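You operate a simulated robot arm through the tools that you are given. There is no shell and no other tool. Be economical: measure what you need, move in short steps, check, and stop when the job is done.

Carry out the task below with a simulated two-armed robot. There is one attempt and no reset: what you move stays moved.

JOB
Put the 4 mm steel disc from the top of the grey bench on top of the white filter there and the 6 mm steel disc on the low shelf of the green tank. Pick up the bottle labelled "soap" from the middle bench with one hand, pass it to the other hand and put it on the long bench. Lift the yellow tank lid open. Do these in any order. Set down upright: bottle.

Only the result counts: the job must be done as asked and must still hold three seconds after the hand-in. Knocking over, shifting, dropping, spilling or breaking anything else fails it. A push-on lid holds only when it is set on centred and level and pressed home; a screw cap is set on level and turned clockwise until tight.

ROBOT AND FRAMES
Two 7-joint arms with two-finger parallel grippers on one trunk, on a base that drives. Base frame: it is fixed to the floor where the robot stands at the start and does not move with it; the origin is under the middle of the robot, x ahead of it, y to its left, z up; the surface under the hand at the start is at about z = 88. Readings come in cm, rad, newtons and seconds.
The left shoulder is at the start at [2, 11.3, 124.7], the right one opposite. With the tool pointing down near the work surface each hand reaches from about 22 to 60 cm from the robot's upright axis, wherever it stands, measured 20 degrees to its own side. Places, roughly: green bottle, grey bottle [-825, 0, 100]; long bench [-510, -210, 80]; low shelf of the green tank [-140, 180, 50]; yellow tank lid [-120, 130, 100]. Payload 1.57 kg a hand.
The tool frame of a hand sits at the grasp point between the pads (the TCP): z along the fingers, y along the line on which they close. The tips reach 3 cm beyond it. Largest opening 8 cm; finger width 1.7, thickness 1.2; the body of the gripper, 4 by 8.2 cm, starts 8 cm behind the TCP.
Orientation is that of the tool frame in the base frame, as [roll, pitch, yaw] about the fixed x, y, z axes, in that order (R = Rz(yaw) Ry(pitch) Rx(roll)). With the fingers straight down and closing along the base's y, the tool's x points along the base's -x, its y along +y and its z along -z.

CONTROLS
- The arms move only by the tool drive_tool. It takes "left_moves", "right_moves" or both (then of equal length, played together; a hand with none holds still); each is a list of rows, each a list of 7 numbers: the shift along the tool's x, y, z in m, then the turn, a rotation vector about the tool's x, y, z in rad, then the gripper command, from -1 (fully open) to 1 (shut), values between in proportion. In form: [[dx, dy, dz, rx, ry, rz, hand], ...]. A call has 1 to 12 rows; each row shifts and turns the commanded pose from where the row before left it, along the tool's axes as they then stand. Each row takes 0.2 s and may step no farther than 5 cm and 0.15 rad from the row before; otherwise, or with a gripper value out of range, the whole call is refused. Where a pose cannot be reached the arm comes as near as it can. A force on the tool above 40 N (or 10 N above the force at the start of the call, whichever is more), or a blocked arm, ends the call early, and 0.2 s more pass. Each finger travels about 4.5 cm/s and halts on what it meets, pressing with about 32 N; the grip force reading is that of the motor and also rises with nothing between the fingers. The clock runs only during rows and for 0.2 s after the last one: add rows that do not move to give the fingers time. It gives the time, the measured TCP pose, the force on the tool (base axes), the opening and the grip force at its end, in the units of the frame above (readings bear some noise), with the torque about the TCP (base axes, N m) and any sound that the robot's microphone picked up.
- Cameras (640 x 400 px; columns grow to the right, rows downward): "scene" is now at [8.18, -4.82, 136.66]; the picture's right is [-0.55, -0.83, 0.00], its down [-0.52, 0.35, -0.78] and it looks along [0.65, -0.43, -0.62] (base axes); focal length 226 px, centre (320, 200). "left" rides on the left gripper at [7.2, 0.7, -12.2] in its tool frame; the picture's right is [-0.09, 1.00, 0.00], its down [-0.84, -0.08, -0.54] and it looks along [-0.54, -0.05, 0.84] (tool axes); focal length 238 px, centre (320, 200). "right" rides on the right gripper at [7.2, -0.7, -12.2] in its tool frame; the picture's right is [0.09, 1.00, 0.00], its down [-0.84, 0.08, -0.54] and it looks along [-0.54, 0.05, 0.84] (tool axes); focal length 238 px, centre (320, 200). There is no depth. A picture from a camera that has moved, and an enlarged one, comes with that camera's place and axes in the base frame and with its lens.
- snapshot(camera): a new picture of that camera. The clock stands still meanwhile.
- lift_body(by): slides the trunk up (or, below 0, down) by that many cm; the arms and the scene camera ride with it, the base frame stays. It gives what a move gives, with no picture.
- roll_base(legs): drives the robot by 1 to 6 legs, each [ahead, left, turn to the left] in cm, cm and rad, along the robot's own axes; the way and the turn of a leg run together, so that a leg with both is an arc; at most 150 cm and 3.142 rad a leg. The arms and the cameras ride along, it lands a little off, and it stops where it bumps. It gives what a move gives.
- aim_head(pan, tilt): turns the head with the scene camera to pan (to the left, within 1.396 rad either way) and tilt (down, from -0.506 to 1.204), counted from straight ahead of the robot. It gives what a move gives.
- enlarge(camera, box): a new picture of the part [left, top, right, bottom] of that camera's present view, enlarged. The clock stands still meanwhile.
- sign_off(): hands the job in; it is judged then, once.

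Go step by step. Nothing tells you exact positions but the pictures and the camera data: compare them with the known pose of the tool, close in by small moves and look again before you grip or let go. The budget is 165 turns and 122 pictures, counting those below and the enlarged ones. Unless the task says otherwise, let go and move clear before handing in.

The tools are called after "Emit:" as name(argument=value, ...) on one line, values as JSON. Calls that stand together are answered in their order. drive_tool: Moves the arms, as the interface text tells. Its arguments: {"type":"object","properties":{"left_moves":{"type":"array","items":{"type":"array","items":{"type":"number"}}},"right_moves":{"type":"array","items":{"type":"array","items":{"type":"number"}}}},"required":[]} The other tools are called the same way: lift_body (by) slides the trunk up or down; roll_base (legs) drives the base; aim_head (pan, tilt) turns the head that bears the scene camera; snapshot (camera) takes a picture; enlarge (camera, box) takes an enlarged picture of a part of a camera's view; sign_off () hands the job in.

At the start:

```text
time: 0.0
left_ee_pos: [40.1, -1.23, 121.06]
left_tcp_rot: [3.139, 0.0, -3.139]
left_wrist_force: [0.2, -0.7, -0.3]
left_ft_torque: [0.05, -0.01, -0.01]
left_finger_gap: 7.99
left_grasp_force: 0.0
right_ee_pos: [38.23, -40.17, 123.24]
right_tcp_rot: [3.14, 0.0, -3.141]
right_wrist_force: [-0.6, 0.5, -0.4]
right_ft_torque: [-0.03, 0.02, -0.01]
right_finger_gap: 8.02
right_grasp_force: 0.1
trunk travel left (down, up): [-30.0, 27.0]
robot x, y, heading: [-0.1, 0.18, -0.002]
head pan, tilt: [-0.586, 0.674]
```

scene: 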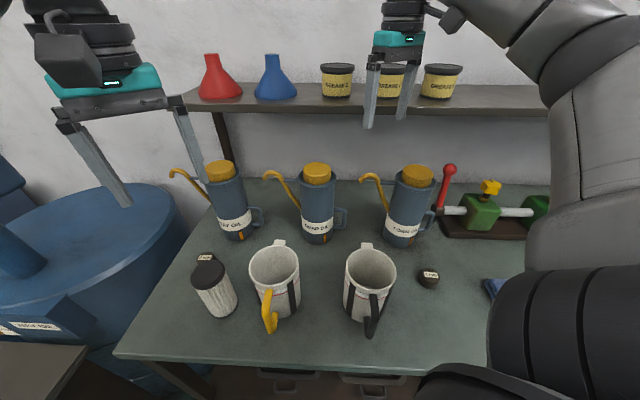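
right: 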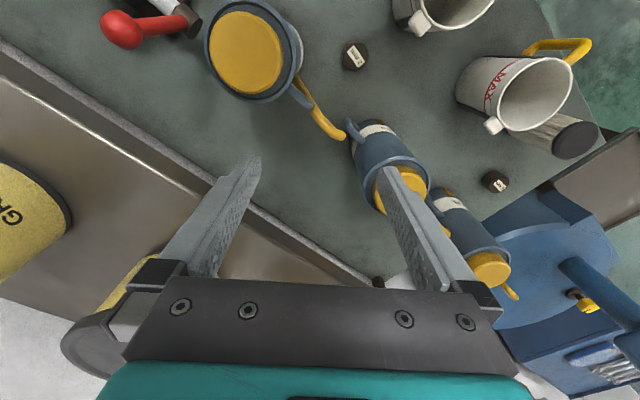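
left: 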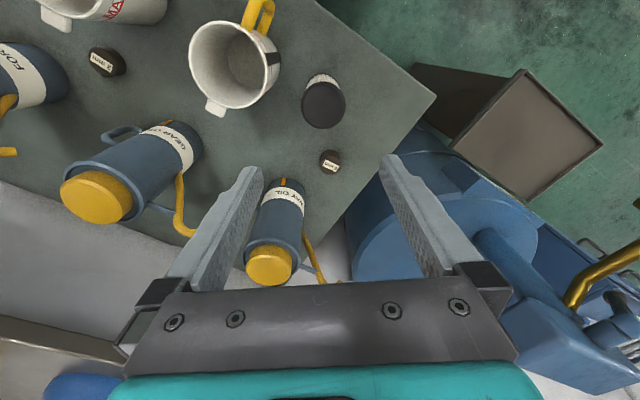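

I see a bench in front with oil cans, cups, a white cylinder with a black top (perhaps the filter), and small labelled discs. I'll look closer at the labels and around the room first.

Emit:
enlarge(camera="scene", box=[160, 220, 320, 320])

Emit:
enlarge(camera="left", box=[240, 60, 400, 200])

Emit:
enlarge(camera="right", box=[320, 20, 540, 200])

Emit:
aim_head(pan=0.9, tilt=0.5)

```text
4.00 times, centred on (240, 270) of scene
camera zoom: at [8.18, -4.82, 136.66], right [-0.55, -0.83, 0.0], down [-0.52, 0.35, -0.78], along [0.65, -0.43, -0.62], focal length 902 px, centre (640, -80)
```

zoom: 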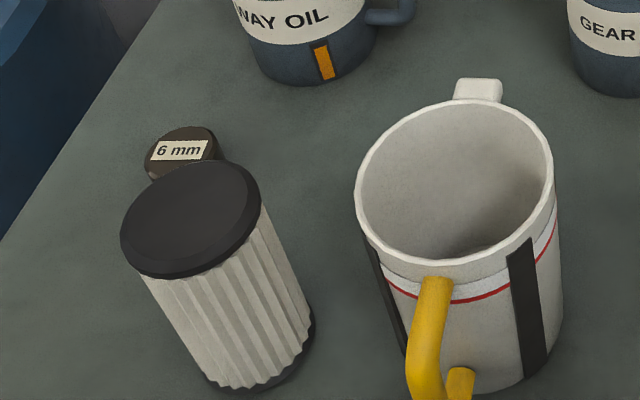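

```text
2.86 times, centred on (320, 130) of left
camera zoom: at [32.88, -0.78, 133.33], right [0.09, 1.0, 0.0], down [0.84, -0.08, 0.54], along [0.54, -0.05, -0.84], focal length 681 px, centre (320, 400)
```

zoom: 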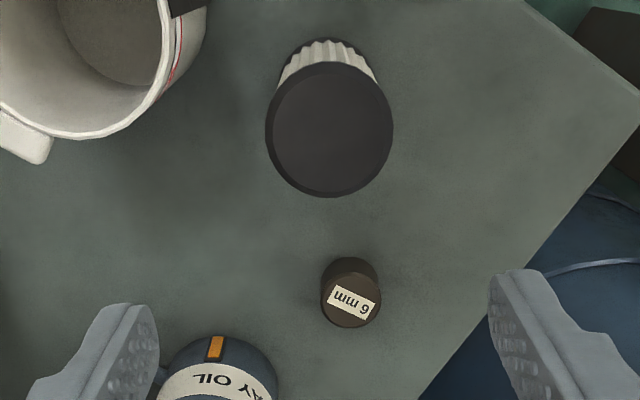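

```text
2.22 times, centred on (430, 110) of right
camera zoom: at [30.98, -40.9, 135.57], right [-0.09, 1.0, 0.0], down [0.84, 0.08, 0.54], along [0.54, 0.05, -0.84], focal length 530 px, centre (76, 400)
```

zoom: 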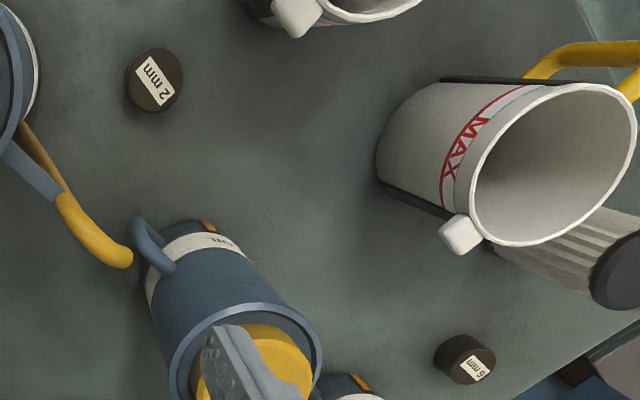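

```text
time: 1.6
left_ee_pos: [40.11, -1.4, 121.14]
left_tcp_rot: [-3.14, 0.001, -3.14]
left_wrist_force: [-0.4, -0.1, 0.5]
left_ft_torque: [-0.02, 0.01, -0.04]
left_finger_gap: 7.99
left_grasp_force: 0.1
right_ee_pos: [38.31, -40.12, 123.38]
right_tcp_rot: [-3.141, 0.001, 3.14]
right_wrist_force: [0.3, -0.3, 0.4]
right_ft_torque: [0.02, 0.01, 0.0]
right_finger_gap: 7.98
right_grasp_force: 0.0
trunk travel left (down, up): [-30.0, 27.0]
robot x, y, heading: [0.17, -0.01, -0.0]
head pan, tilt: [0.901, 0.499]
```

The 6 mm disc is behind the filter and a 2 mm disc is to the right; the 4 mm one is not seen yet. I look around.

Emit:
snapshot(camera="scene")

Emit:
aim_head(pan=-1.2, tilt=0.7)

Emit:
snapshot(camera="scene")

```text
115 pictures are left
camera scene: at [6.69, 7.07, 138.21], right [0.78, -0.62, 0.0], down [-0.3, -0.38, -0.88], along [0.55, 0.69, -0.48], focal length 226 px, centre (320, 200)
```

scene: 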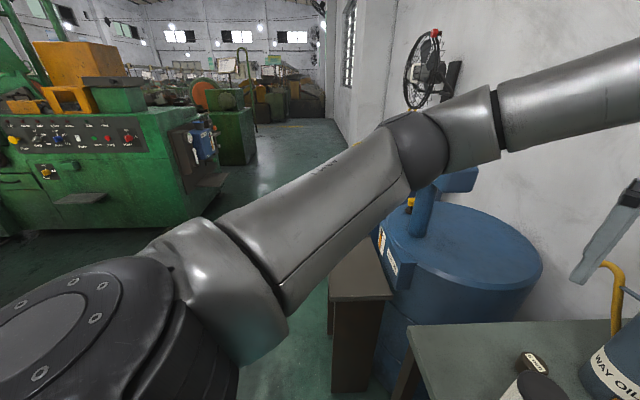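

```text
time: 3.6
left_ee_pos: [40.08, -1.28, 121.11]
left_tcp_rot: [-3.141, -0.001, -3.14]
left_wrist_force: [-0.7, 0.4, 0.3]
left_ft_torque: [0.01, -0.04, 0.01]
left_finger_gap: 8.01
left_grasp_force: 0.1
right_ee_pos: [38.26, -40.18, 123.25]
right_tcp_rot: [3.14, -0.001, -3.142]
right_wrist_force: [0.0, 0.1, -0.1]
right_ft_torque: [0.02, 0.03, 0.0]
right_finger_gap: 8.01
right_grasp_force: 0.1
trunk travel left (down, up): [-30.0, 27.0]
robot x, y, heading: [0.01, -0.11, -0.003]
head pan, tilt: [-1.201, 0.7]
```

```text
114 pictures are left
camera scene: at [4.11, -7.98, 136.44], right [-0.93, -0.36, 0.0], down [-0.23, 0.6, -0.77], along [0.28, -0.71, -0.64], focal length 226 px, centre (320, 200)
```

scene: 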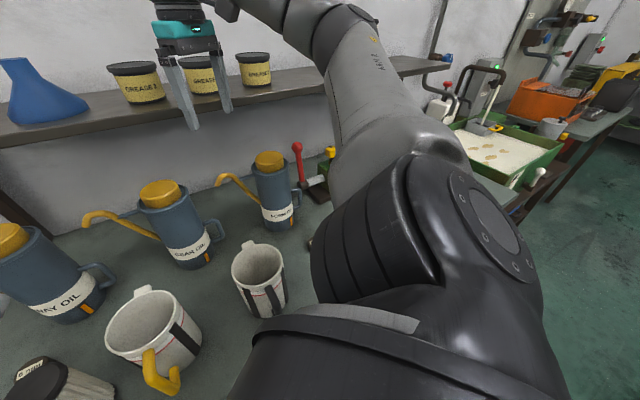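

The right part of the bench is hidden by the arm. I back away a bit for an overview.

Emit:
roll_base(legs=[[-45, 0, 0]])

Emit:
aim_head(pan=-0.7, tilt=0.5)

Emit:
snapshot(camera="scene")

Emit:
aim_head(pan=1.39, tilt=0.3)

Emit:
snapshot(camera="scene")

```text
time: 6.3
left_ee_pos: [-4.93, -1.32, 120.94]
left_tcp_rot: [-3.141, 0.001, -3.141]
left_wrist_force: [0.1, -0.1, -0.5]
left_ft_torque: [0.0, 0.02, 0.02]
left_finger_gap: 7.99
left_grasp_force: 0.1
right_ee_pos: [-6.91, -40.26, 123.4]
right_tcp_rot: [3.14, 0.001, 3.141]
right_wrist_force: [-0.6, 0.4, 0.4]
right_ft_torque: [0.01, -0.02, -0.03]
right_finger_gap: 8.01
right_grasp_force: 0.0
trunk travel left (down, up): [-30.0, 27.0]
robot x, y, heading: [-44.87, -0.03, 0.004]
head pan, tilt: [-1.201, 0.7]
```

```text
time: 7.2
left_ee_pos: [-4.86, -1.33, 121.13]
left_tcp_rot: [-3.141, 0.001, 3.141]
left_wrist_force: [-0.5, 0.3, -0.9]
left_ft_torque: [0.02, -0.03, -0.01]
left_finger_gap: 8.0
left_grasp_force: 0.1
right_ee_pos: [-6.78, -40.21, 123.21]
right_tcp_rot: [3.141, 0.001, -3.139]
right_wrist_force: [0.4, -0.2, 0.0]
right_ft_torque: [-0.02, 0.01, 0.03]
right_finger_gap: 8.01
right_grasp_force: 0.1
trunk travel left (down, up): [-30.0, 27.0]
robot x, y, heading: [-45.18, 0.04, 0.0]
head pan, tilt: [-0.7, 0.499]
```

```text
113 pictures are left
camera scene: at [-37.04, -5.91, 138.21], right [-0.65, -0.76, 0.0], down [-0.37, 0.31, -0.88], along [0.67, -0.57, -0.48], focal length 226 px, centre (320, 200)
```

scene: 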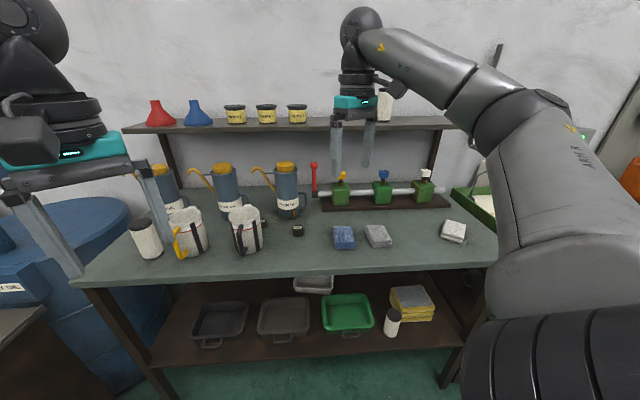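

```text
time: 9.2
left_ee_pos: [-4.96, -1.43, 121.09]
left_tcp_rot: [3.142, -0.001, 3.139]
left_wrist_force: [0.2, 0.7, 0.0]
left_ft_torque: [0.02, -0.01, -0.06]
left_finger_gap: 7.99
left_grasp_force: 0.1
right_ee_pos: [-6.84, -40.09, 123.23]
right_tcp_rot: [-3.141, 0.001, 3.141]
right_wrist_force: [0.1, 0.2, -0.6]
right_ft_torque: [-0.01, -0.03, -0.03]
right_finger_gap: 8.0
right_grasp_force: 0.1
trunk travel left (down, up): [-30.0, 27.0]
robot x, y, heading: [-45.39, 0.11, -0.003]
head pan, tilt: [1.389, 0.3]
```

```text
112 pictures are left
camera scene: at [-42.29, 9.15, 140.05], right [0.98, -0.18, 0.0], down [-0.05, -0.29, -0.96], along [0.17, 0.94, -0.3], focal length 226 px, centre (320, 200)
```

scene: 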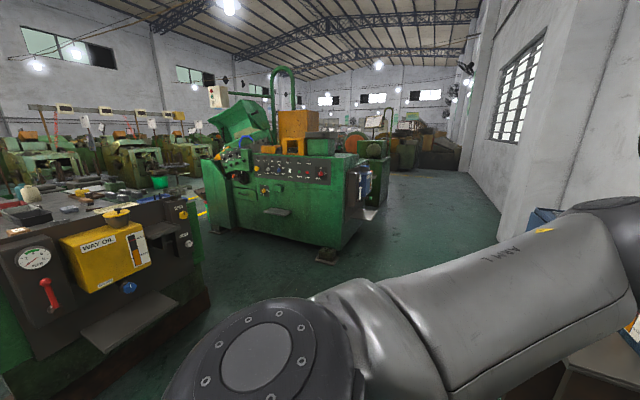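

The yellow "WAY OIL" tank is on the machine to the left. I check the bench discs in close view.

Emit:
aim_head(pan=-0.5, tilt=0.5)

Emit:
enlarge(camera="scene", box=[60, 160, 380, 360])

Emit:
enlarge(camera="scene", box=[160, 190, 260, 252])

```text
time: 11.1
left_ee_pos: [-4.98, -1.32, 121.02]
left_tcp_rot: [3.141, 0.0, -3.142]
left_wrist_force: [0.0, 0.5, 0.1]
left_ft_torque: [0.0, 0.04, 0.0]
left_finger_gap: 8.04
left_grasp_force: 0.0
right_ee_pos: [-6.82, -40.22, 123.21]
right_tcp_rot: [3.141, 0.0, -3.141]
right_wrist_force: [0.1, -0.6, 0.4]
right_ft_torque: [0.01, 0.01, 0.02]
right_finger_gap: 7.99
right_grasp_force: 0.0
trunk travel left (down, up): [-30.0, 27.0]
robot x, y, heading: [-45.32, 0.02, -0.002]
head pan, tilt: [-0.499, 0.499]
```

```text
2.00 times, centred on (220, 260) of scene
camera zoom: at [-36.0, -4.39, 138.21], right [-0.48, -0.88, 0.0], down [-0.42, 0.23, -0.88], along [0.77, -0.42, -0.48], focal length 451 px, centre (520, 80)
```

zoom: 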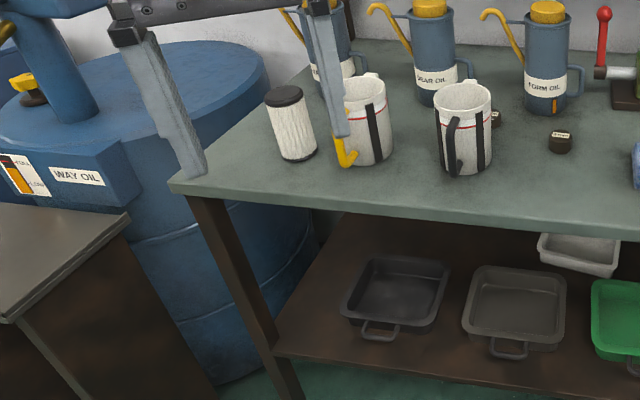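

```text
6.40 times, centred on (210, 221) of scene
camera zoom: at [-36.0, -4.39, 138.21], right [-0.48, -0.88, 0.0], down [-0.42, 0.23, -0.88], along [0.77, -0.42, -0.48], focal length 1444 px, centre (1024, 66)
```

zoom: 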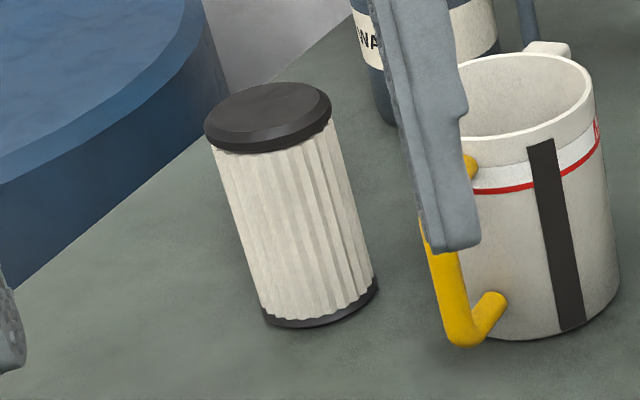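

Emit:
enlarge(camera="scene", box=[290, 205, 370, 255])

Emit:
aim_head(pan=-1.39, tilt=0.3)

Emit:
snapshot(camera="scene")

```text
8.00 times, centred on (330, 230) of scene
camera zoom: at [-36.0, -4.39, 138.21], right [-0.48, -0.88, 0.0], down [-0.42, 0.23, -0.88], along [0.77, -0.42, -0.48], focal length 1805 px, centre (240, -40)
```

zoom: 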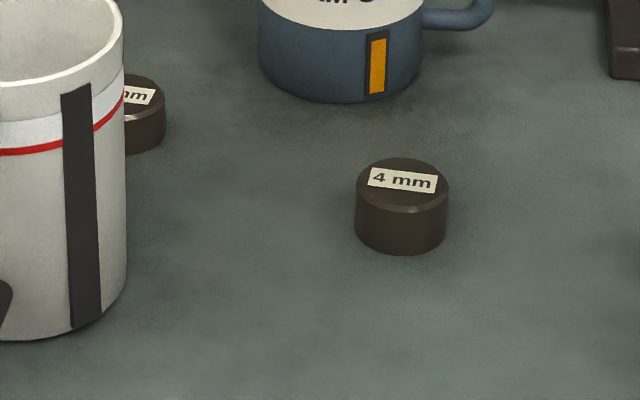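

```text
time: 12.3
left_ee_pos: [-4.97, -1.5, 121.1]
left_tcp_rot: [-3.141, -0.001, 3.14]
left_wrist_force: [-0.3, 0.5, -0.3]
left_ft_torque: [-0.02, -0.02, -0.02]
left_finger_gap: 8.02
left_grasp_force: 0.1
right_ee_pos: [-6.74, -40.22, 123.25]
right_tcp_rot: [-3.141, 0.0, -3.142]
right_wrist_force: [0.9, 0.0, -0.5]
right_ft_torque: [0.0, 0.0, -0.02]
right_finger_gap: 8.01
right_grasp_force: 0.0
trunk travel left (down, up): [-30.0, 27.0]
robot x, y, heading: [-45.16, -0.33, 0.002]
head pan, tilt: [-1.389, 0.3]
```

```text
108 pictures are left
camera scene: at [-42.31, -9.22, 140.05], right [-0.98, -0.18, 0.0], down [-0.05, 0.29, -0.96], along [0.17, -0.94, -0.3], focal length 226 px, centre (320, 200)
```

scene: 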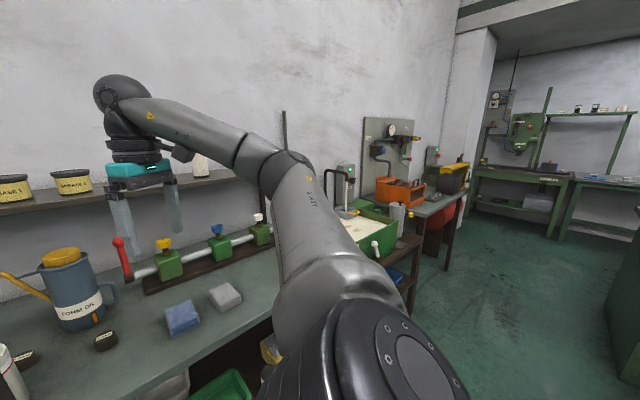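

Near-right disc is the 4 mm (≈[19,-42]); the 6 mm is behind the filter (≈[53,-0.5]); filter ≈[39,0]. I drive back to the start spot and hover both hands over the discs.

Emit:
roll_base(legs=[[45, 0, 0]])

Emit:
aim_head(pan=-0.4, tilt=0.75)

Emit:
drive_tool(right_moves=[[0.05, 0, 0, 0, 0, 0, -1], [0.05, 0, 0, 0, 0, 0, -1], [0.05, -0.01, 0, 0, 0, 0, -1], [0.042, 0, 0, 0, 0, 0, -1], [0, 0, 0.04, 0, 0, 0, -1], [0, 0, 0.04, 0, 0, 0, -1], [0, 0, 0.04, 0, 0, 0, -1], [0, 0, 0, 0, 0, 0, -1]], left_moves=[[-0.04, 0, 0, 0, 0, 0, -1], [-0.04, 0, 0, 0, 0, 0, -1], [-0.04, 0.006, 0, 0, 0, 0, -1], [-0.007, 0, 0, 0, 0, 0, -1], [0, 0, 0.04, 0, 0, 0, -1], [0, 0, 0.04, 0, 0, 0, -1], [0, 0, 0.0, 0, 0, 0, -1], [0, 0, 0, 0, 0, 0, -1]])

Emit:
snapshot(camera="left")

Emit:
snapshot(camera="right")

```text
time: 15.0
left_ee_pos: [39.73, -1.62, 121.06]
left_tcp_rot: [-3.141, 0.0, 3.141]
left_wrist_force: [0.4, -0.5, 1.3]
left_ft_torque: [-0.01, 0.01, -0.02]
left_finger_gap: 8.04
left_grasp_force: 0.1
right_ee_pos: [37.86, -40.41, 123.24]
right_tcp_rot: [3.139, -0.001, 3.14]
right_wrist_force: [-0.3, -1.3, 0.6]
right_ft_torque: [-0.01, 0.02, 0.0]
right_finger_gap: 8.03
right_grasp_force: 0.0
trunk travel left (down, up): [-30.0, 27.0]
robot x, y, heading: [-0.73, 0.11, -0.003]
head pan, tilt: [-1.389, 0.3]
```

```text
time: 16.2
left_ee_pos: [39.7, -1.44, 121.07]
left_tcp_rot: [3.142, -0.001, 3.14]
left_wrist_force: [0.7, -0.3, -0.7]
left_ft_torque: [0.01, 0.01, 0.03]
left_finger_gap: 8.02
left_grasp_force: 0.1
right_ee_pos: [37.68, -40.37, 123.25]
right_tcp_rot: [3.141, 0.0, 3.138]
right_wrist_force: [0.9, -0.1, -0.4]
right_ft_torque: [0.03, -0.03, -0.03]
right_finger_gap: 8.0
right_grasp_force: 0.0
trunk travel left (down, up): [-30.0, 27.0]
robot x, y, heading: [-0.4, -0.28, -0.003]
head pan, tilt: [-0.4, 0.75]
```

```text
refused: row 3 steps farther than a row can; nothing moved
```

```text
107 pictures are left
camera left: at [32.45, -0.94, 133.33], right [0.09, 1.0, 0.0], down [0.84, -0.08, 0.54], along [0.54, -0.05, -0.84], focal length 238 px, centre (320, 200)
```

left: 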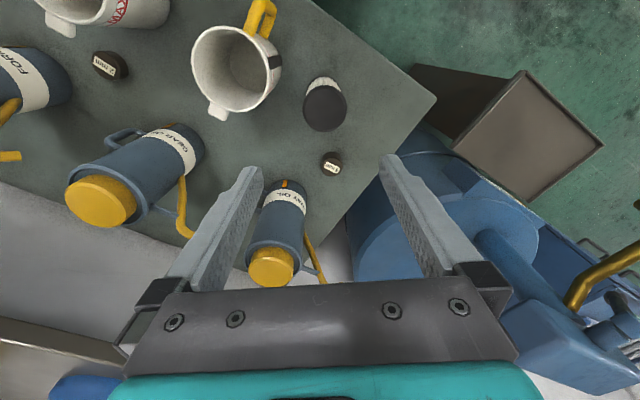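

```text
106 pictures are left
camera right: at [30.45, -41.05, 135.57], right [-0.09, 1.0, 0.0], down [0.84, 0.08, 0.54], along [0.54, 0.05, -0.84], focal length 238 px, centre (320, 200)
```

right: 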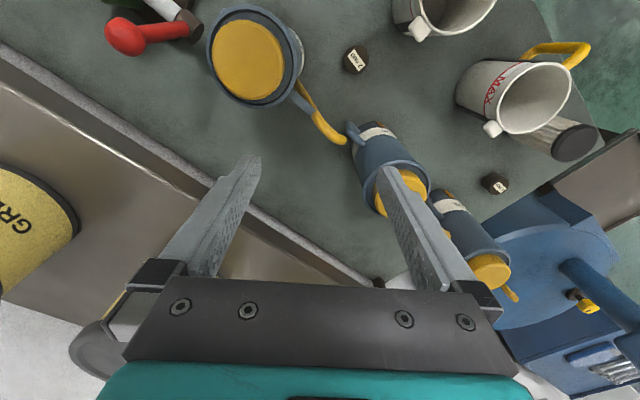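

Emit:
drive_tool(right_moves=[[0.045, -0.005, 0, 0, 0, 0, -1], [0.045, -0.005, 0, 0, 0, 0, -1], [0.045, -0.005, 0, 0, 0, 0, -1], [0.045, -0.004, 0, 0, 0, 0, -1], [0.007, 0, 0.04, 0, 0, 0, -1], [0, 0, 0.04, 0, 0, 0, -1], [0, 0, 0.04, 0, 0, 0, -1], [0, 0, 0, 0, 0, 0, -1]], left_moves=[[-0.04, 0.004, 0, 0, 0, 0, -1], [-0.04, 0.004, 0, 0, 0, 0, -1], [-0.04, 0, 0, 0, 0, 0, -1], [-0.01, 0, 0, 0, 0, 0, -1], [0, 0, 0.04, 0, 0, 0, -1], [0, 0, 0.04, 0, 0, 0, -1], [0, 0, 0.0, 0, 0, 0, -1], [0, 0, 0, 0, 0, 0, -1]])

Emit:
snapshot(camera="left")

Emit:
snapshot(camera="right")

Emit:
snapshot(camera="scene")

```text
time: 18.0
left_ee_pos: [53.73, -1.03, 113.14]
left_tcp_rot: [-3.141, 0.0, 3.14]
left_wrist_force: [-0.2, 0.3, -0.1]
left_ft_torque: [0.01, 0.0, 0.02]
left_finger_gap: 8.01
left_grasp_force: 0.0
left hand out of reach, approached as far as the arm can: row 4, 5, 6
right_ee_pos: [27.28, -39.86, 109.84]
right_tcp_rot: [3.141, 0.001, 3.139]
right_wrist_force: [-0.6, -0.8, -0.2]
right_ft_torque: [0.0, 0.0, -0.04]
right_finger_gap: 7.97
right_grasp_force: 0.0
right hand out of reach, approached as far as the arm can: row 3, 4
trunk travel left (down, up): [-30.0, 27.0]
robot x, y, heading: [-0.42, 0.01, -0.005]
head pan, tilt: [-0.4, 0.75]
```

```text
105 pictures are left
camera left: at [46.36, -0.55, 125.36], right [0.09, 1.0, 0.0], down [0.84, -0.08, 0.54], along [0.54, -0.05, -0.84], focal length 238 px, centre (320, 200)
```

left: 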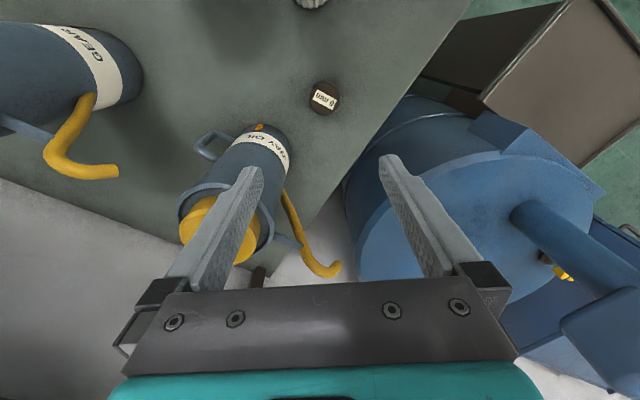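

```text
104 pictures are left
camera right: at [19.92, -40.56, 122.14], right [-0.09, 1.0, 0.0], down [0.84, 0.08, 0.54], along [0.54, 0.05, -0.84], focal length 238 px, centre (320, 200)
```

right: 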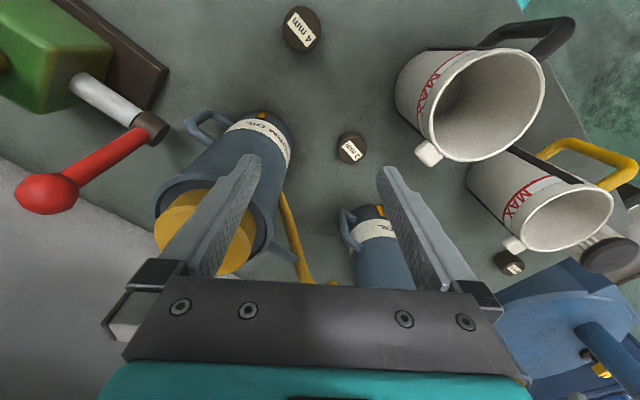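

```text
103 pictures are left
camera scene: at [8.23, -3.35, 136.02], right [-0.39, -0.92, 0.0], down [-0.63, 0.27, -0.73], along [0.67, -0.29, -0.68], focal length 226 px, centre (320, 200)
```

scene: 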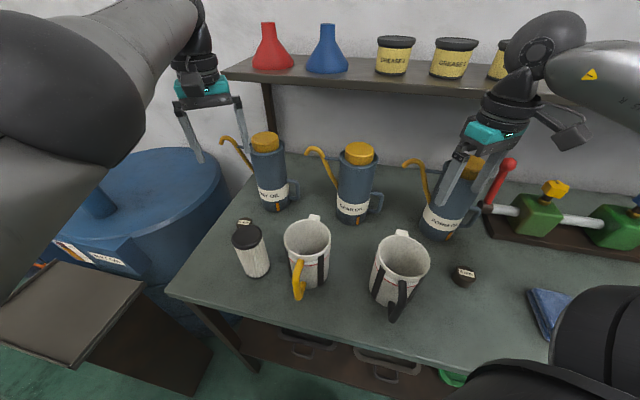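

Both discs are located; I lower the left hand over the 6 mm disc (≈[52.3,-0.5]).

Emit:
drive_tool(left_moves=[[0.014, 0.005, 0, 0, 0, 0, -1], [0, 0, 0.04, 0, 0, 0, -1], [0, 0, 0.04, 0, 0, 0, -1], [0, 0, 0.04, 0, 0, 0, -1], [0, 0, 0, 0, 0, 0, -1], [0, 0, 0, 0, 0, 0, -1]])

Emit:
snapshot(camera="left")

```text
time: 19.4
left_ee_pos: [54.24, -1.19, 101.28]
left_tcp_rot: [3.141, -0.001, 3.14]
left_wrist_force: [0.3, -0.7, -0.5]
left_ft_torque: [0.02, -0.03, 0.0]
left_finger_gap: 8.0
left_grasp_force: 0.1
left hand out of reach, approached as far as the arm can: row 1, 2
right_ee_pos: [27.11, -39.93, 109.91]
right_tcp_rot: [-3.141, 0.0, 3.141]
right_wrist_force: [0.2, 0.3, -0.2]
right_ft_torque: [0.01, 0.03, 0.02]
right_finger_gap: 7.97
right_grasp_force: 0.0
trunk travel left (down, up): [-30.0, 27.0]
robot x, y, heading: [-0.13, -0.02, -0.005]
head pan, tilt: [-0.4, 0.75]
```

```text
102 pictures are left
camera left: at [47.08, -0.79, 113.43], right [0.09, 1.0, 0.0], down [0.84, -0.08, 0.54], along [0.54, -0.05, -0.84], focal length 238 px, centre (320, 200)
```

left: 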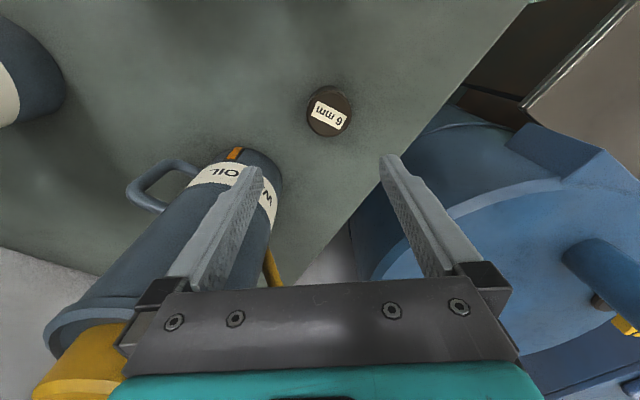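

Emit:
drive_tool(left_moves=[[0.019, 0.008, 0, 0, 0, 0, -1], [0, 0, 0, 0, 0, 0, -1], [0, 0, 0.04, 0, 0, 0, -1], [0, 0, 0.03, 0, 0, 0, -1], [0, 0, 0, 0, 0, 0, -1]])

Emit:
snapshot(camera="left")

```text
time: 20.6
left_ee_pos: [53.68, -1.05, 94.31]
left_tcp_rot: [3.141, 0.0, 3.141]
left_wrist_force: [-0.8, -0.4, 0.9]
left_ft_torque: [-0.01, 0.0, 0.0]
left_finger_gap: 8.01
left_grasp_force: 0.1
left hand out of reach, approached as far as the arm can: row 1, 4
right_ee_pos: [27.23, -39.87, 109.82]
right_tcp_rot: [-3.141, 0.0, 3.141]
right_wrist_force: [-0.7, -0.2, 0.5]
right_ft_torque: [0.01, 0.01, -0.02]
right_finger_gap: 7.99
right_grasp_force: 0.0
trunk travel left (down, up): [-30.0, 27.0]
robot x, y, heading: [-0.48, 0.02, -0.004]
head pan, tilt: [-0.4, 0.75]
```

```text
101 pictures are left
camera left: at [46.57, -0.45, 106.45], right [0.09, 1.0, 0.0], down [0.84, -0.08, 0.54], along [0.54, -0.05, -0.84], focal length 238 px, centre (320, 200)
```

left: 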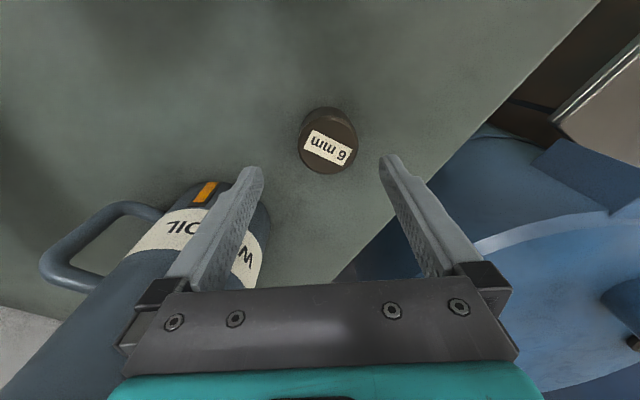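

The left hand is at a joint limit here; the bench itself faces about −0.55 rad, so I raise the arms and turn the robot right to square up with it.

Emit:
drive_tool(left_moves=[[0, 0, -0.04, 0, 0, 0, -1], [0, 0, -0.04, 0, 0, 0, -1], [0, 0, -0.04, 0, 0, 0, -1], [0, 0, -0.03, 0, 0, 0, -1], [0.04, 0, 0, 0, 0, 0, -1], [0.04, 0, 0, 0, 0, 0, -1], [0.04, 0, 0, 0, 0, 0, -1]])

Emit:
lift_body(by=20)

Emit:
roll_base(legs=[[0, 0, -0.5]])

Emit:
aim_head(pan=0, tilt=0.8)

Emit:
snapshot(camera="scene")

```text
time: 22.2
left_ee_pos: [41.86, -0.84, 109.18]
left_tcp_rot: [3.139, -0.002, 3.141]
left_wrist_force: [1.1, 0.0, -0.1]
left_ft_torque: [0.04, -0.04, -0.04]
left_finger_gap: 8.0
left_grasp_force: 0.0
right_ee_pos: [27.12, -39.9, 109.99]
right_tcp_rot: [3.142, 0.0, 3.141]
right_wrist_force: [-0.5, 0.1, 0.0]
right_ft_torque: [0.0, -0.01, 0.03]
right_finger_gap: 8.0
right_grasp_force: 0.0
trunk travel left (down, up): [-30.0, 27.0]
robot x, y, heading: [-0.78, 0.11, -0.002]
head pan, tilt: [-0.4, 0.75]
```

```text
time: 24.4
left_ee_pos: [41.96, -0.92, 129.07]
left_tcp_rot: [3.141, 0.0, 3.14]
left_wrist_force: [0.8, -0.6, 0.2]
left_ft_torque: [0.02, -0.02, 0.0]
left_finger_gap: 8.0
left_grasp_force: 0.1
right_ee_pos: [27.19, -39.99, 129.93]
right_tcp_rot: [3.141, -0.001, 3.139]
right_wrist_force: [-0.1, -0.1, 0.3]
right_ft_torque: [0.02, -0.01, 0.01]
right_finger_gap: 8.01
right_grasp_force: 0.0
trunk travel left (down, up): [-50.0, 7.0]
robot x, y, heading: [-0.55, -0.18, -0.002]
head pan, tilt: [-0.4, 0.75]
```

```text
time: 26.2
left_ee_pos: [36.23, -21.04, 129.09]
left_tcp_rot: [-3.141, 0.0, 2.641]
left_wrist_force: [0.3, 1.1, 0.0]
left_ft_torque: [0.03, 0.0, 0.0]
left_finger_gap: 7.98
left_grasp_force: 0.0
right_ee_pos: [4.71, -48.19, 130.03]
right_tcp_rot: [3.141, -0.002, 2.64]
right_wrist_force: [0.2, 0.1, -0.5]
right_ft_torque: [-0.03, 0.03, -0.01]
right_finger_gap: 8.01
right_grasp_force: 0.1
trunk travel left (down, up): [-50.0, 7.0]
robot x, y, heading: [-0.18, 0.31, -0.504]
head pan, tilt: [-0.4, 0.75]
```

```text
time: 27.1
left_ee_pos: [36.23, -21.15, 129.1]
left_tcp_rot: [3.141, 0.001, 2.642]
left_wrist_force: [-0.1, -0.6, 0.3]
left_ft_torque: [0.0, -0.02, -0.01]
left_finger_gap: 7.97
left_grasp_force: 0.2
right_ee_pos: [4.74, -48.33, 129.9]
right_tcp_rot: [3.141, -0.001, 2.64]
right_wrist_force: [0.1, 0.7, -0.3]
right_ft_torque: [0.03, -0.02, 0.02]
right_finger_gap: 7.98
right_grasp_force: 0.2
trunk travel left (down, up): [-50.0, 7.0]
robot x, y, heading: [-0.41, -0.2, -0.504]
head pan, tilt: [0.0, 0.799]
```

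```text
100 pictures are left
camera scene: at [7.55, -4.5, 155.61], right [-0.48, -0.88, 0.0], down [-0.63, 0.35, -0.7], along [0.61, -0.34, -0.72], focal length 226 px, centre (320, 200)
```

scene: 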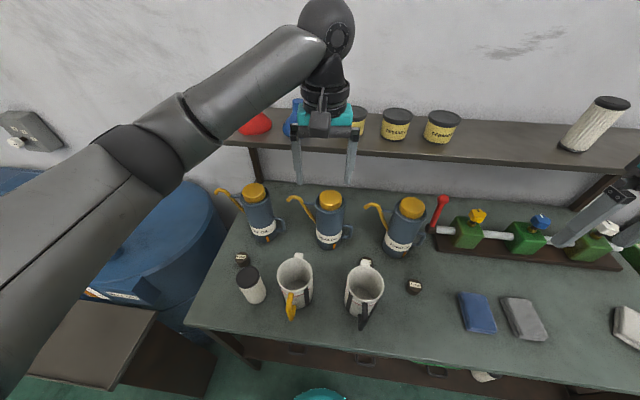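

I move both hands above their discs, then lower the trunk back.

Emit:
drive_tool(left_moves=[[-0.01, 0.045, 0, 0, 0, 0, -1], [-0.01, 0.045, 0, 0, 0, 0, -1], [-0.01, 0.045, 0, 0, 0, 0, -1], [-0.01, 0.045, 0, 0, 0, 0, -1], [0, 0.045, 0, 0, 0, 0, -1], [0, 0.034, 0, 0, 0, 0, -1], [0, 0, 0, 0, 0, 0, -1]], right_moves=[[-0.02, 0.03, 0, 0, 0, 0, -1], [-0.02, 0.03, 0, 0, 0, 0, -1], [-0.02, 0.03, 0, 0, 0, 0, -1], [-0.02, 0.026, 0, 0, 0, 0, -1], [-0.013, 0, 0, 0, 0, 0, -1], [0, 0, 0, 0, 0, 0, -1], [0, 0, 0, 0, 0, 0, -1]])

Emit:
lift_body(by=-20)

Emit:
snapshot(camera="left")

Emit:
snapshot(camera="right")

```text
time: 28.7
left_ee_pos: [52.36, -0.34, 129.04]
left_tcp_rot: [3.141, -0.001, 2.64]
left_wrist_force: [0.8, -0.6, -0.1]
left_ft_torque: [-0.01, -0.03, -0.05]
left_finger_gap: 8.0
left_grasp_force: 0.0
right_ee_pos: [18.44, -42.66, 129.96]
right_tcp_rot: [3.141, 0.0, 2.639]
right_wrist_force: [-0.4, 0.2, -0.1]
right_ft_torque: [0.0, -0.01, 0.01]
right_finger_gap: 7.97
right_grasp_force: 0.1
trunk travel left (down, up): [-50.0, 7.0]
robot x, y, heading: [-0.27, -0.29, -0.502]
head pan, tilt: [0.0, 0.799]
```

```text
time: 30.9
left_ee_pos: [52.42, -0.25, 109.24]
left_tcp_rot: [3.141, 0.001, 2.64]
left_wrist_force: [-0.8, -0.7, 0.2]
left_ft_torque: [0.0, 0.0, -0.01]
left_finger_gap: 8.01
left_grasp_force: 0.0
right_ee_pos: [18.37, -42.6, 109.85]
right_tcp_rot: [3.142, -0.002, 2.64]
right_wrist_force: [1.1, 0.0, -0.3]
right_ft_torque: [0.01, 0.04, -0.01]
right_finger_gap: 8.03
right_grasp_force: 0.1
trunk travel left (down, up): [-30.0, 27.0]
robot x, y, heading: [-0.2, -0.22, -0.501]
head pan, tilt: [0.0, 0.799]
```

```text
99 pictures are left
camera left: at [46.33, 3.63, 121.39], right [0.56, 0.83, 0.0], down [0.7, -0.47, 0.54], along [0.45, -0.3, -0.84], focal length 238 px, centre (320, 200)
```

left: 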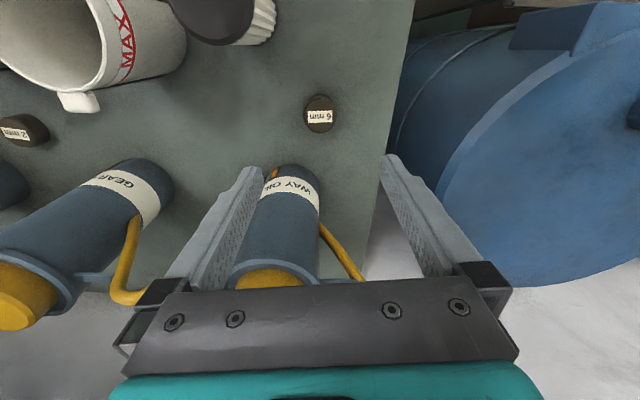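

```text
98 pictures are left
camera right: at [11.72, -39.77, 122.14], right [0.4, 0.92, 0.0], down [0.77, -0.33, 0.54], along [0.5, -0.22, -0.84], focal length 238 px, centre (320, 200)
```

right: 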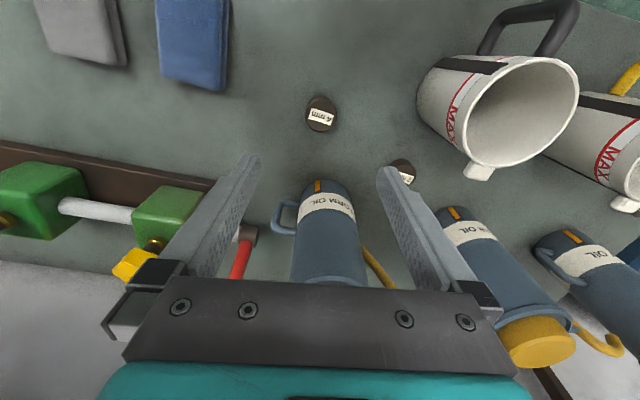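

Both hands are centred over their discs with clear space around. I descend both.

Emit:
drive_tool(left_moves=[[0, 0, 0.04, 0, 0, 0, -1], [0, 0, 0.04, 0, 0, 0, -1], [0, 0, 0.04, 0, 0, 0, -1], [0, 0, 0.03, 0, 0, 0, -1], [0, 0, 0.01, 0, 0, 0, -1], [0, 0, 0, 0, 0, 0, -1]], right_moves=[[0, 0, 0.04, 0, 0, 0, -1], [0, 0, 0.04, 0, 0, 0, -1], [0, 0, 0.04, 0, 0, 0, -1], [0, 0, 0.035, 0, 0, 0, -1], [0, 0, 0.01, 0, 0, 0, -1], [0, 0, 0, 0, 0, 0, -1]])

Emit:
snapshot(camera="left")

Emit:
snapshot(camera="right")

```text
time: 32.3
left_ee_pos: [52.3, -0.19, 93.14]
left_tcp_rot: [3.141, -0.001, 2.64]
left_wrist_force: [0.1, 0.7, 0.1]
left_ft_torque: [-0.03, 0.01, 0.01]
left_finger_gap: 7.99
left_grasp_force: 0.0
right_ee_pos: [18.58, -42.72, 93.44]
right_tcp_rot: [-3.142, 0.0, 2.639]
right_wrist_force: [-1.0, -0.3, 0.0]
right_ft_torque: [0.0, 0.0, -0.02]
right_finger_gap: 8.0
right_grasp_force: 0.1
trunk travel left (down, up): [-30.0, 27.0]
robot x, y, heading: [-0.15, 0.03, -0.502]
head pan, tilt: [0.0, 0.799]
```

```text
97 pictures are left
camera left: at [46.3, 3.68, 105.37], right [0.56, 0.83, 0.0], down [0.7, -0.47, 0.54], along [0.45, -0.3, -0.84], focal length 238 px, centre (320, 200)
```

left: 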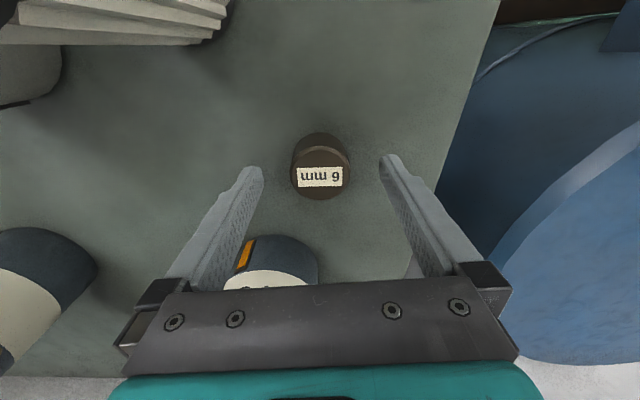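

```text
96 pictures are left
camera right: at [11.77, -39.82, 105.59], right [0.4, 0.92, 0.0], down [0.77, -0.33, 0.54], along [0.5, -0.22, -0.84], focal length 238 px, centre (320, 200)
```

right: 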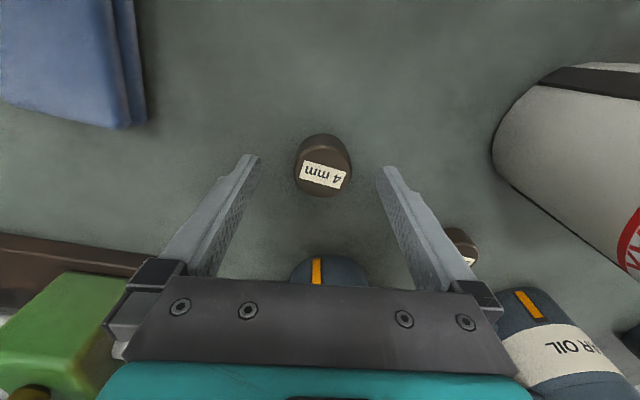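

Emit:
drive_tool(left_moves=[[-0.003, 0, 0.007, 0, 0, 0, -1], [0, 0, 0.005, 0, 0, 0, -1], [0, 0, 0, 0, 0, 0, -1], [0, 0, 0, 0, 0, 0, 0], [0, 0, 0, 0, 0, 0, 1], [0, 0, 0, 0, 0, 0, 1], [0, 0, 0, 0, 0, 0, 1], [0, 0, 0, 0, 0, 0, 1]], right_moves=[[-0.003, 0, 0.007, 0, 0, 0, -1], [0, 0, 0.008, 0, 0, 0, -1], [0, 0, 0, 0, 0, 0, -1], [0, 0, 0, 0, 0, 0, 0], [0, 0, 0, 0, 0, 0, 1], [0, 0, 0, 0, 0, 0, 1], [0, 0, 0, 0, 0, 0, 1], [0, 0, 0, 0, 0, 0, 1]])

Emit:
snapshot(camera="left")

Emit:
snapshot(camera="right")

```text
time: 34.1
left_ee_pos: [52.63, -0.44, 91.99]
left_tcp_rot: [3.141, -0.001, 2.642]
left_wrist_force: [-0.3, 1.2, -0.3]
left_ft_torque: [0.0, -0.05, 0.02]
left_finger_gap: 4.08
left_grasp_force: 31.9
right_ee_pos: [18.72, -42.78, 91.84]
right_tcp_rot: [-3.141, 0.001, 2.639]
right_wrist_force: [0.0, 0.9, 0.3]
right_ft_torque: [0.04, -0.03, 0.06]
right_finger_gap: 4.08
right_grasp_force: 32.1
trunk travel left (down, up): [-30.0, 27.0]
robot x, y, heading: [-0.59, 0.12, -0.502]
head pan, tilt: [0.0, 0.799]
```

```text
95 pictures are left
camera left: at [46.6, 3.49, 104.21], right [0.56, 0.83, 0.0], down [0.7, -0.47, 0.54], along [0.45, -0.3, -0.84], focal length 238 px, centre (320, 200)
```

left: 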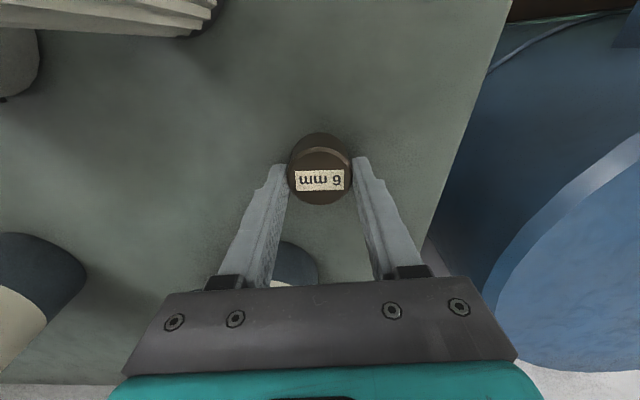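

```text
94 pictures are left
camera right: at [12.04, -39.94, 104.13], right [0.4, 0.92, 0.0], down [0.77, -0.33, 0.54], along [0.5, -0.22, -0.84], focal length 238 px, centre (320, 200)
```

right: 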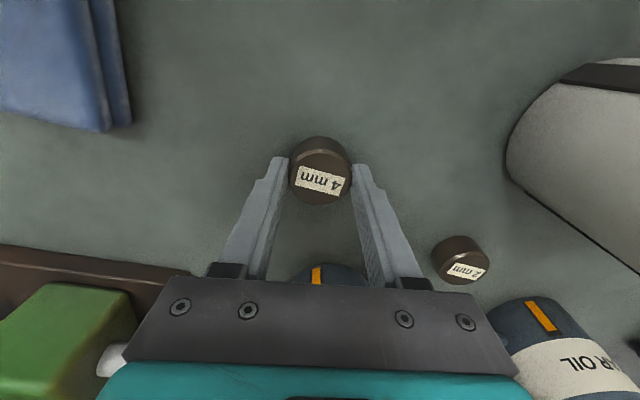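

Both discs are gripped. I lift both and retract the left hand, then look.

Emit:
drive_tool(left_moves=[[0, 0, -0.02, 0, 0, 0, 1], [0, 0, -0.04, 0, 0, 0, 1], [0, 0, -0.04, 0, 0, 0, 1], [0, 0, -0.04, 0, 0, 0, 1], [0, 0, -0.04, 0, 0, 0, 1], [0, 0, -0.03, 0, 0, 0, 1], [0.04, 0, 0, 0, 0, 0, 1], [0.04, 0, 0, 0, 0, 0, 1], [0.04, 0, 0, 0, 0, 0, 1], [0.04, 0, 0, 0, 0, 0, 1]], right_moves=[[0, 0, -0.02, 0, 0, 0, 1], [0, 0, -0.04, 0, 0, 0, 1], [0, 0, -0.04, 0, 0, 0, 1], [0, 0, -0.04, 0, 0, 0, 1], [0, 0, -0.04, 0, 0, 0, 1], [0, 0, -0.03, 0, 0, 0, 1], [0, 0, 0, 0, 0, 0, 1], [0, 0, 0, 0, 0, 0, 1], [0, 0, 0, 0, 0, 0, 1], [0, 0, 0, 0, 0, 0, 1]])

Emit:
aim_head(pan=0.6, tilt=0.7)

Emit:
snapshot(camera="scene")

```text
time: 36.3
left_ee_pos: [38.41, 7.18, 112.98]
left_tcp_rot: [-3.141, 0.001, 2.642]
left_wrist_force: [0.0, -0.2, -2.6]
left_ft_torque: [0.0, -0.06, 0.0]
left_finger_gap: 4.11
left_grasp_force: 31.8
right_ee_pos: [18.76, -42.74, 112.87]
right_tcp_rot: [3.14, 0.001, 2.639]
right_wrist_force: [-0.1, 0.5, -3.0]
right_ft_torque: [-0.01, -0.03, 0.0]
right_finger_gap: 4.09
right_grasp_force: 32.1
trunk travel left (down, up): [-30.0, 27.0]
robot x, y, heading: [-0.76, -0.26, -0.506]
head pan, tilt: [0.0, 0.799]
```

```text
time: 37.3
left_ee_pos: [38.61, 7.28, 112.89]
left_tcp_rot: [3.141, -0.001, 2.64]
left_wrist_force: [0.5, 0.9, -1.5]
left_ft_torque: [0.01, 0.04, -0.01]
left_finger_gap: 4.12
left_grasp_force: 32.3
right_ee_pos: [18.8, -42.8, 112.79]
right_tcp_rot: [-3.142, -0.001, 2.64]
right_wrist_force: [0.1, 0.0, -1.9]
right_ft_torque: [0.0, 0.03, -0.01]
right_finger_gap: 4.1
right_grasp_force: 31.6
trunk travel left (down, up): [-30.0, 27.0]
robot x, y, heading: [-0.22, -0.13, -0.502]
head pan, tilt: [0.6, 0.7]
```

```text
93 pictures are left
camera scene: at [8.96, 0.2, 136.43], right [0.1, -1.0, 0.0], down [-0.64, -0.06, -0.76], along [0.76, 0.07, -0.64], focal length 226 px, centre (320, 200)
```

scene: 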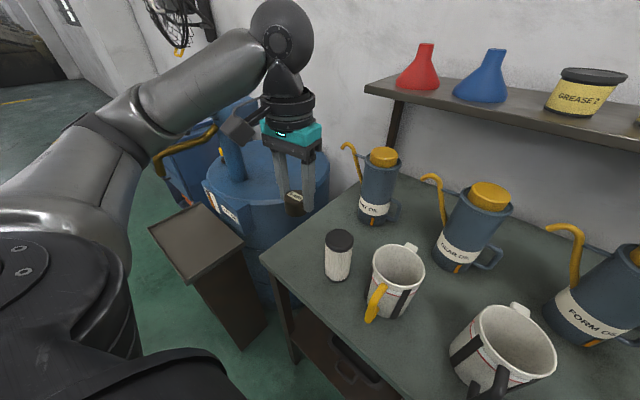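

Space on the left is clear. I strafe left 20 cm along the bench so the filter comes in front of the right hand.

Emit:
roll_base(legs=[[0, 20, 0]])

Emit:
aim_head(pan=0.1, tilt=0.8)

Emit:
enlarge(camera="scene", box=[160, 150, 480, 400])

```text
time: 38.9
left_ee_pos: [48.22, 24.72, 112.98]
left_tcp_rot: [-3.142, 0.0, 2.64]
left_wrist_force: [0.3, 0.4, -2.8]
left_ft_torque: [0.0, 0.0, 0.0]
left_finger_gap: 4.09
left_grasp_force: 32.3
right_ee_pos: [28.35, -25.19, 113.02]
right_tcp_rot: [-3.14, -0.001, 2.64]
right_wrist_force: [1.4, 0.8, -1.9]
right_ft_torque: [-0.02, 0.0, 0.02]
right_finger_gap: 4.09
right_grasp_force: 32.0
trunk travel left (down, up): [-30.0, 27.0]
robot x, y, heading: [9.27, 17.25, -0.503]
head pan, tilt: [0.6, 0.7]
```

```text
time: 39.8
left_ee_pos: [48.14, 24.75, 112.78]
left_tcp_rot: [3.142, 0.001, 2.64]
left_wrist_force: [-0.5, -0.3, -2.5]
left_ft_torque: [0.0, 0.03, 0.01]
left_finger_gap: 4.11
left_grasp_force: 32.0
right_ee_pos: [28.37, -25.41, 112.9]
right_tcp_rot: [3.14, -0.002, 2.637]
right_wrist_force: [0.3, 0.3, -2.1]
right_ft_torque: [0.0, -0.01, 0.01]
right_finger_gap: 4.12
right_grasp_force: 32.1
trunk travel left (down, up): [-30.0, 27.0]
robot x, y, heading: [9.15, 17.53, -0.501]
head pan, tilt: [0.099, 0.799]
```

```text
1.60 times, centred on (320, 275) of scene
camera zoom: at [17.53, 13.68, 135.61], right [-0.39, -0.92, 0.0], down [-0.66, 0.28, -0.7], along [0.64, -0.27, -0.72], focal length 361 px, centre (320, 80)
```

zoom: 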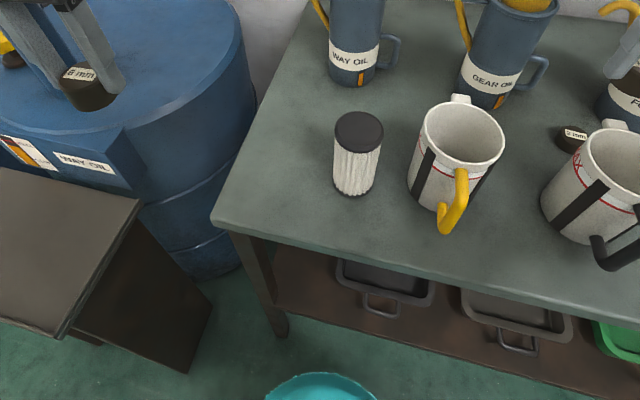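

Emit:
drive_tool(left_moves=[[0, 0.04, 0, 0, 0, 0, 1], [0, 0.04, 0, 0, 0, 0, 1], [0, 0, 0, 0, 0, 0, 1], [0, 0, 0, 0, 0, 0, 1], [0, 0, 0, 0, 0, 0, 1], [0, 0, 0, 0, 0, 0, 1], [0, 0, 0, 0, 0, 0, 1]], right_moves=[[0.018, 0.045, 0, 0, 0, 0, 1], [0, 0.045, 0, 0, 0, 0, 1], [0, 0.045, 0, 0, 0, 0, 1], [0, 0.045, 0, 0, 0, 0, 1], [0, 0.045, 0, 0, 0, 0, 1], [0, 0.045, 0, 0, 0, 0, 1], [0, 0, 0, 0, 0, 0, 1]])

Emit:
snapshot(camera="right")

Emit:
enlarge(camera="scene", box=[240, 150, 440, 300])

```text
time: 41.4
left_ee_pos: [52.13, 31.78, 112.9]
left_tcp_rot: [3.141, 0.0, 2.641]
left_wrist_force: [-0.3, 1.2, -2.5]
left_ft_torque: [0.03, 0.01, -0.01]
left_finger_gap: 4.14
left_grasp_force: 32.1
right_ee_pos: [39.73, -0.96, 112.91]
right_tcp_rot: [-3.141, 0.002, 2.639]
right_wrist_force: [-0.3, -0.3, -2.1]
right_ft_torque: [0.01, 0.01, -0.01]
right_finger_gap: 4.11
right_grasp_force: 31.5
trunk travel left (down, up): [-30.0, 27.0]
robot x, y, heading: [9.43, 17.23, -0.507]
head pan, tilt: [0.099, 0.799]
```

```text
91 pictures are left
camera right: at [33.02, 1.92, 125.2], right [0.4, 0.92, 0.0], down [0.77, -0.34, 0.54], along [0.5, -0.22, -0.84], focal length 238 px, centre (320, 200)
```

right: 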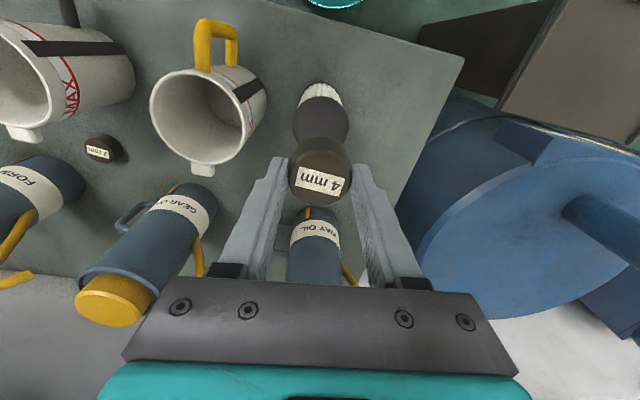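

```text
2.67 times, centred on (340, 225) of scene
camera zoom: at [17.5, 13.63, 135.61], right [-0.39, -0.92, 0.0], down [-0.66, 0.28, -0.7], along [0.64, -0.27, -0.72], focal length 602 px, centre (267, 133)
```

zoom: 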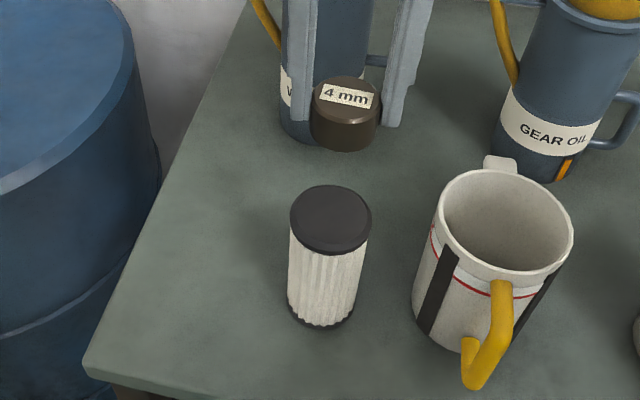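

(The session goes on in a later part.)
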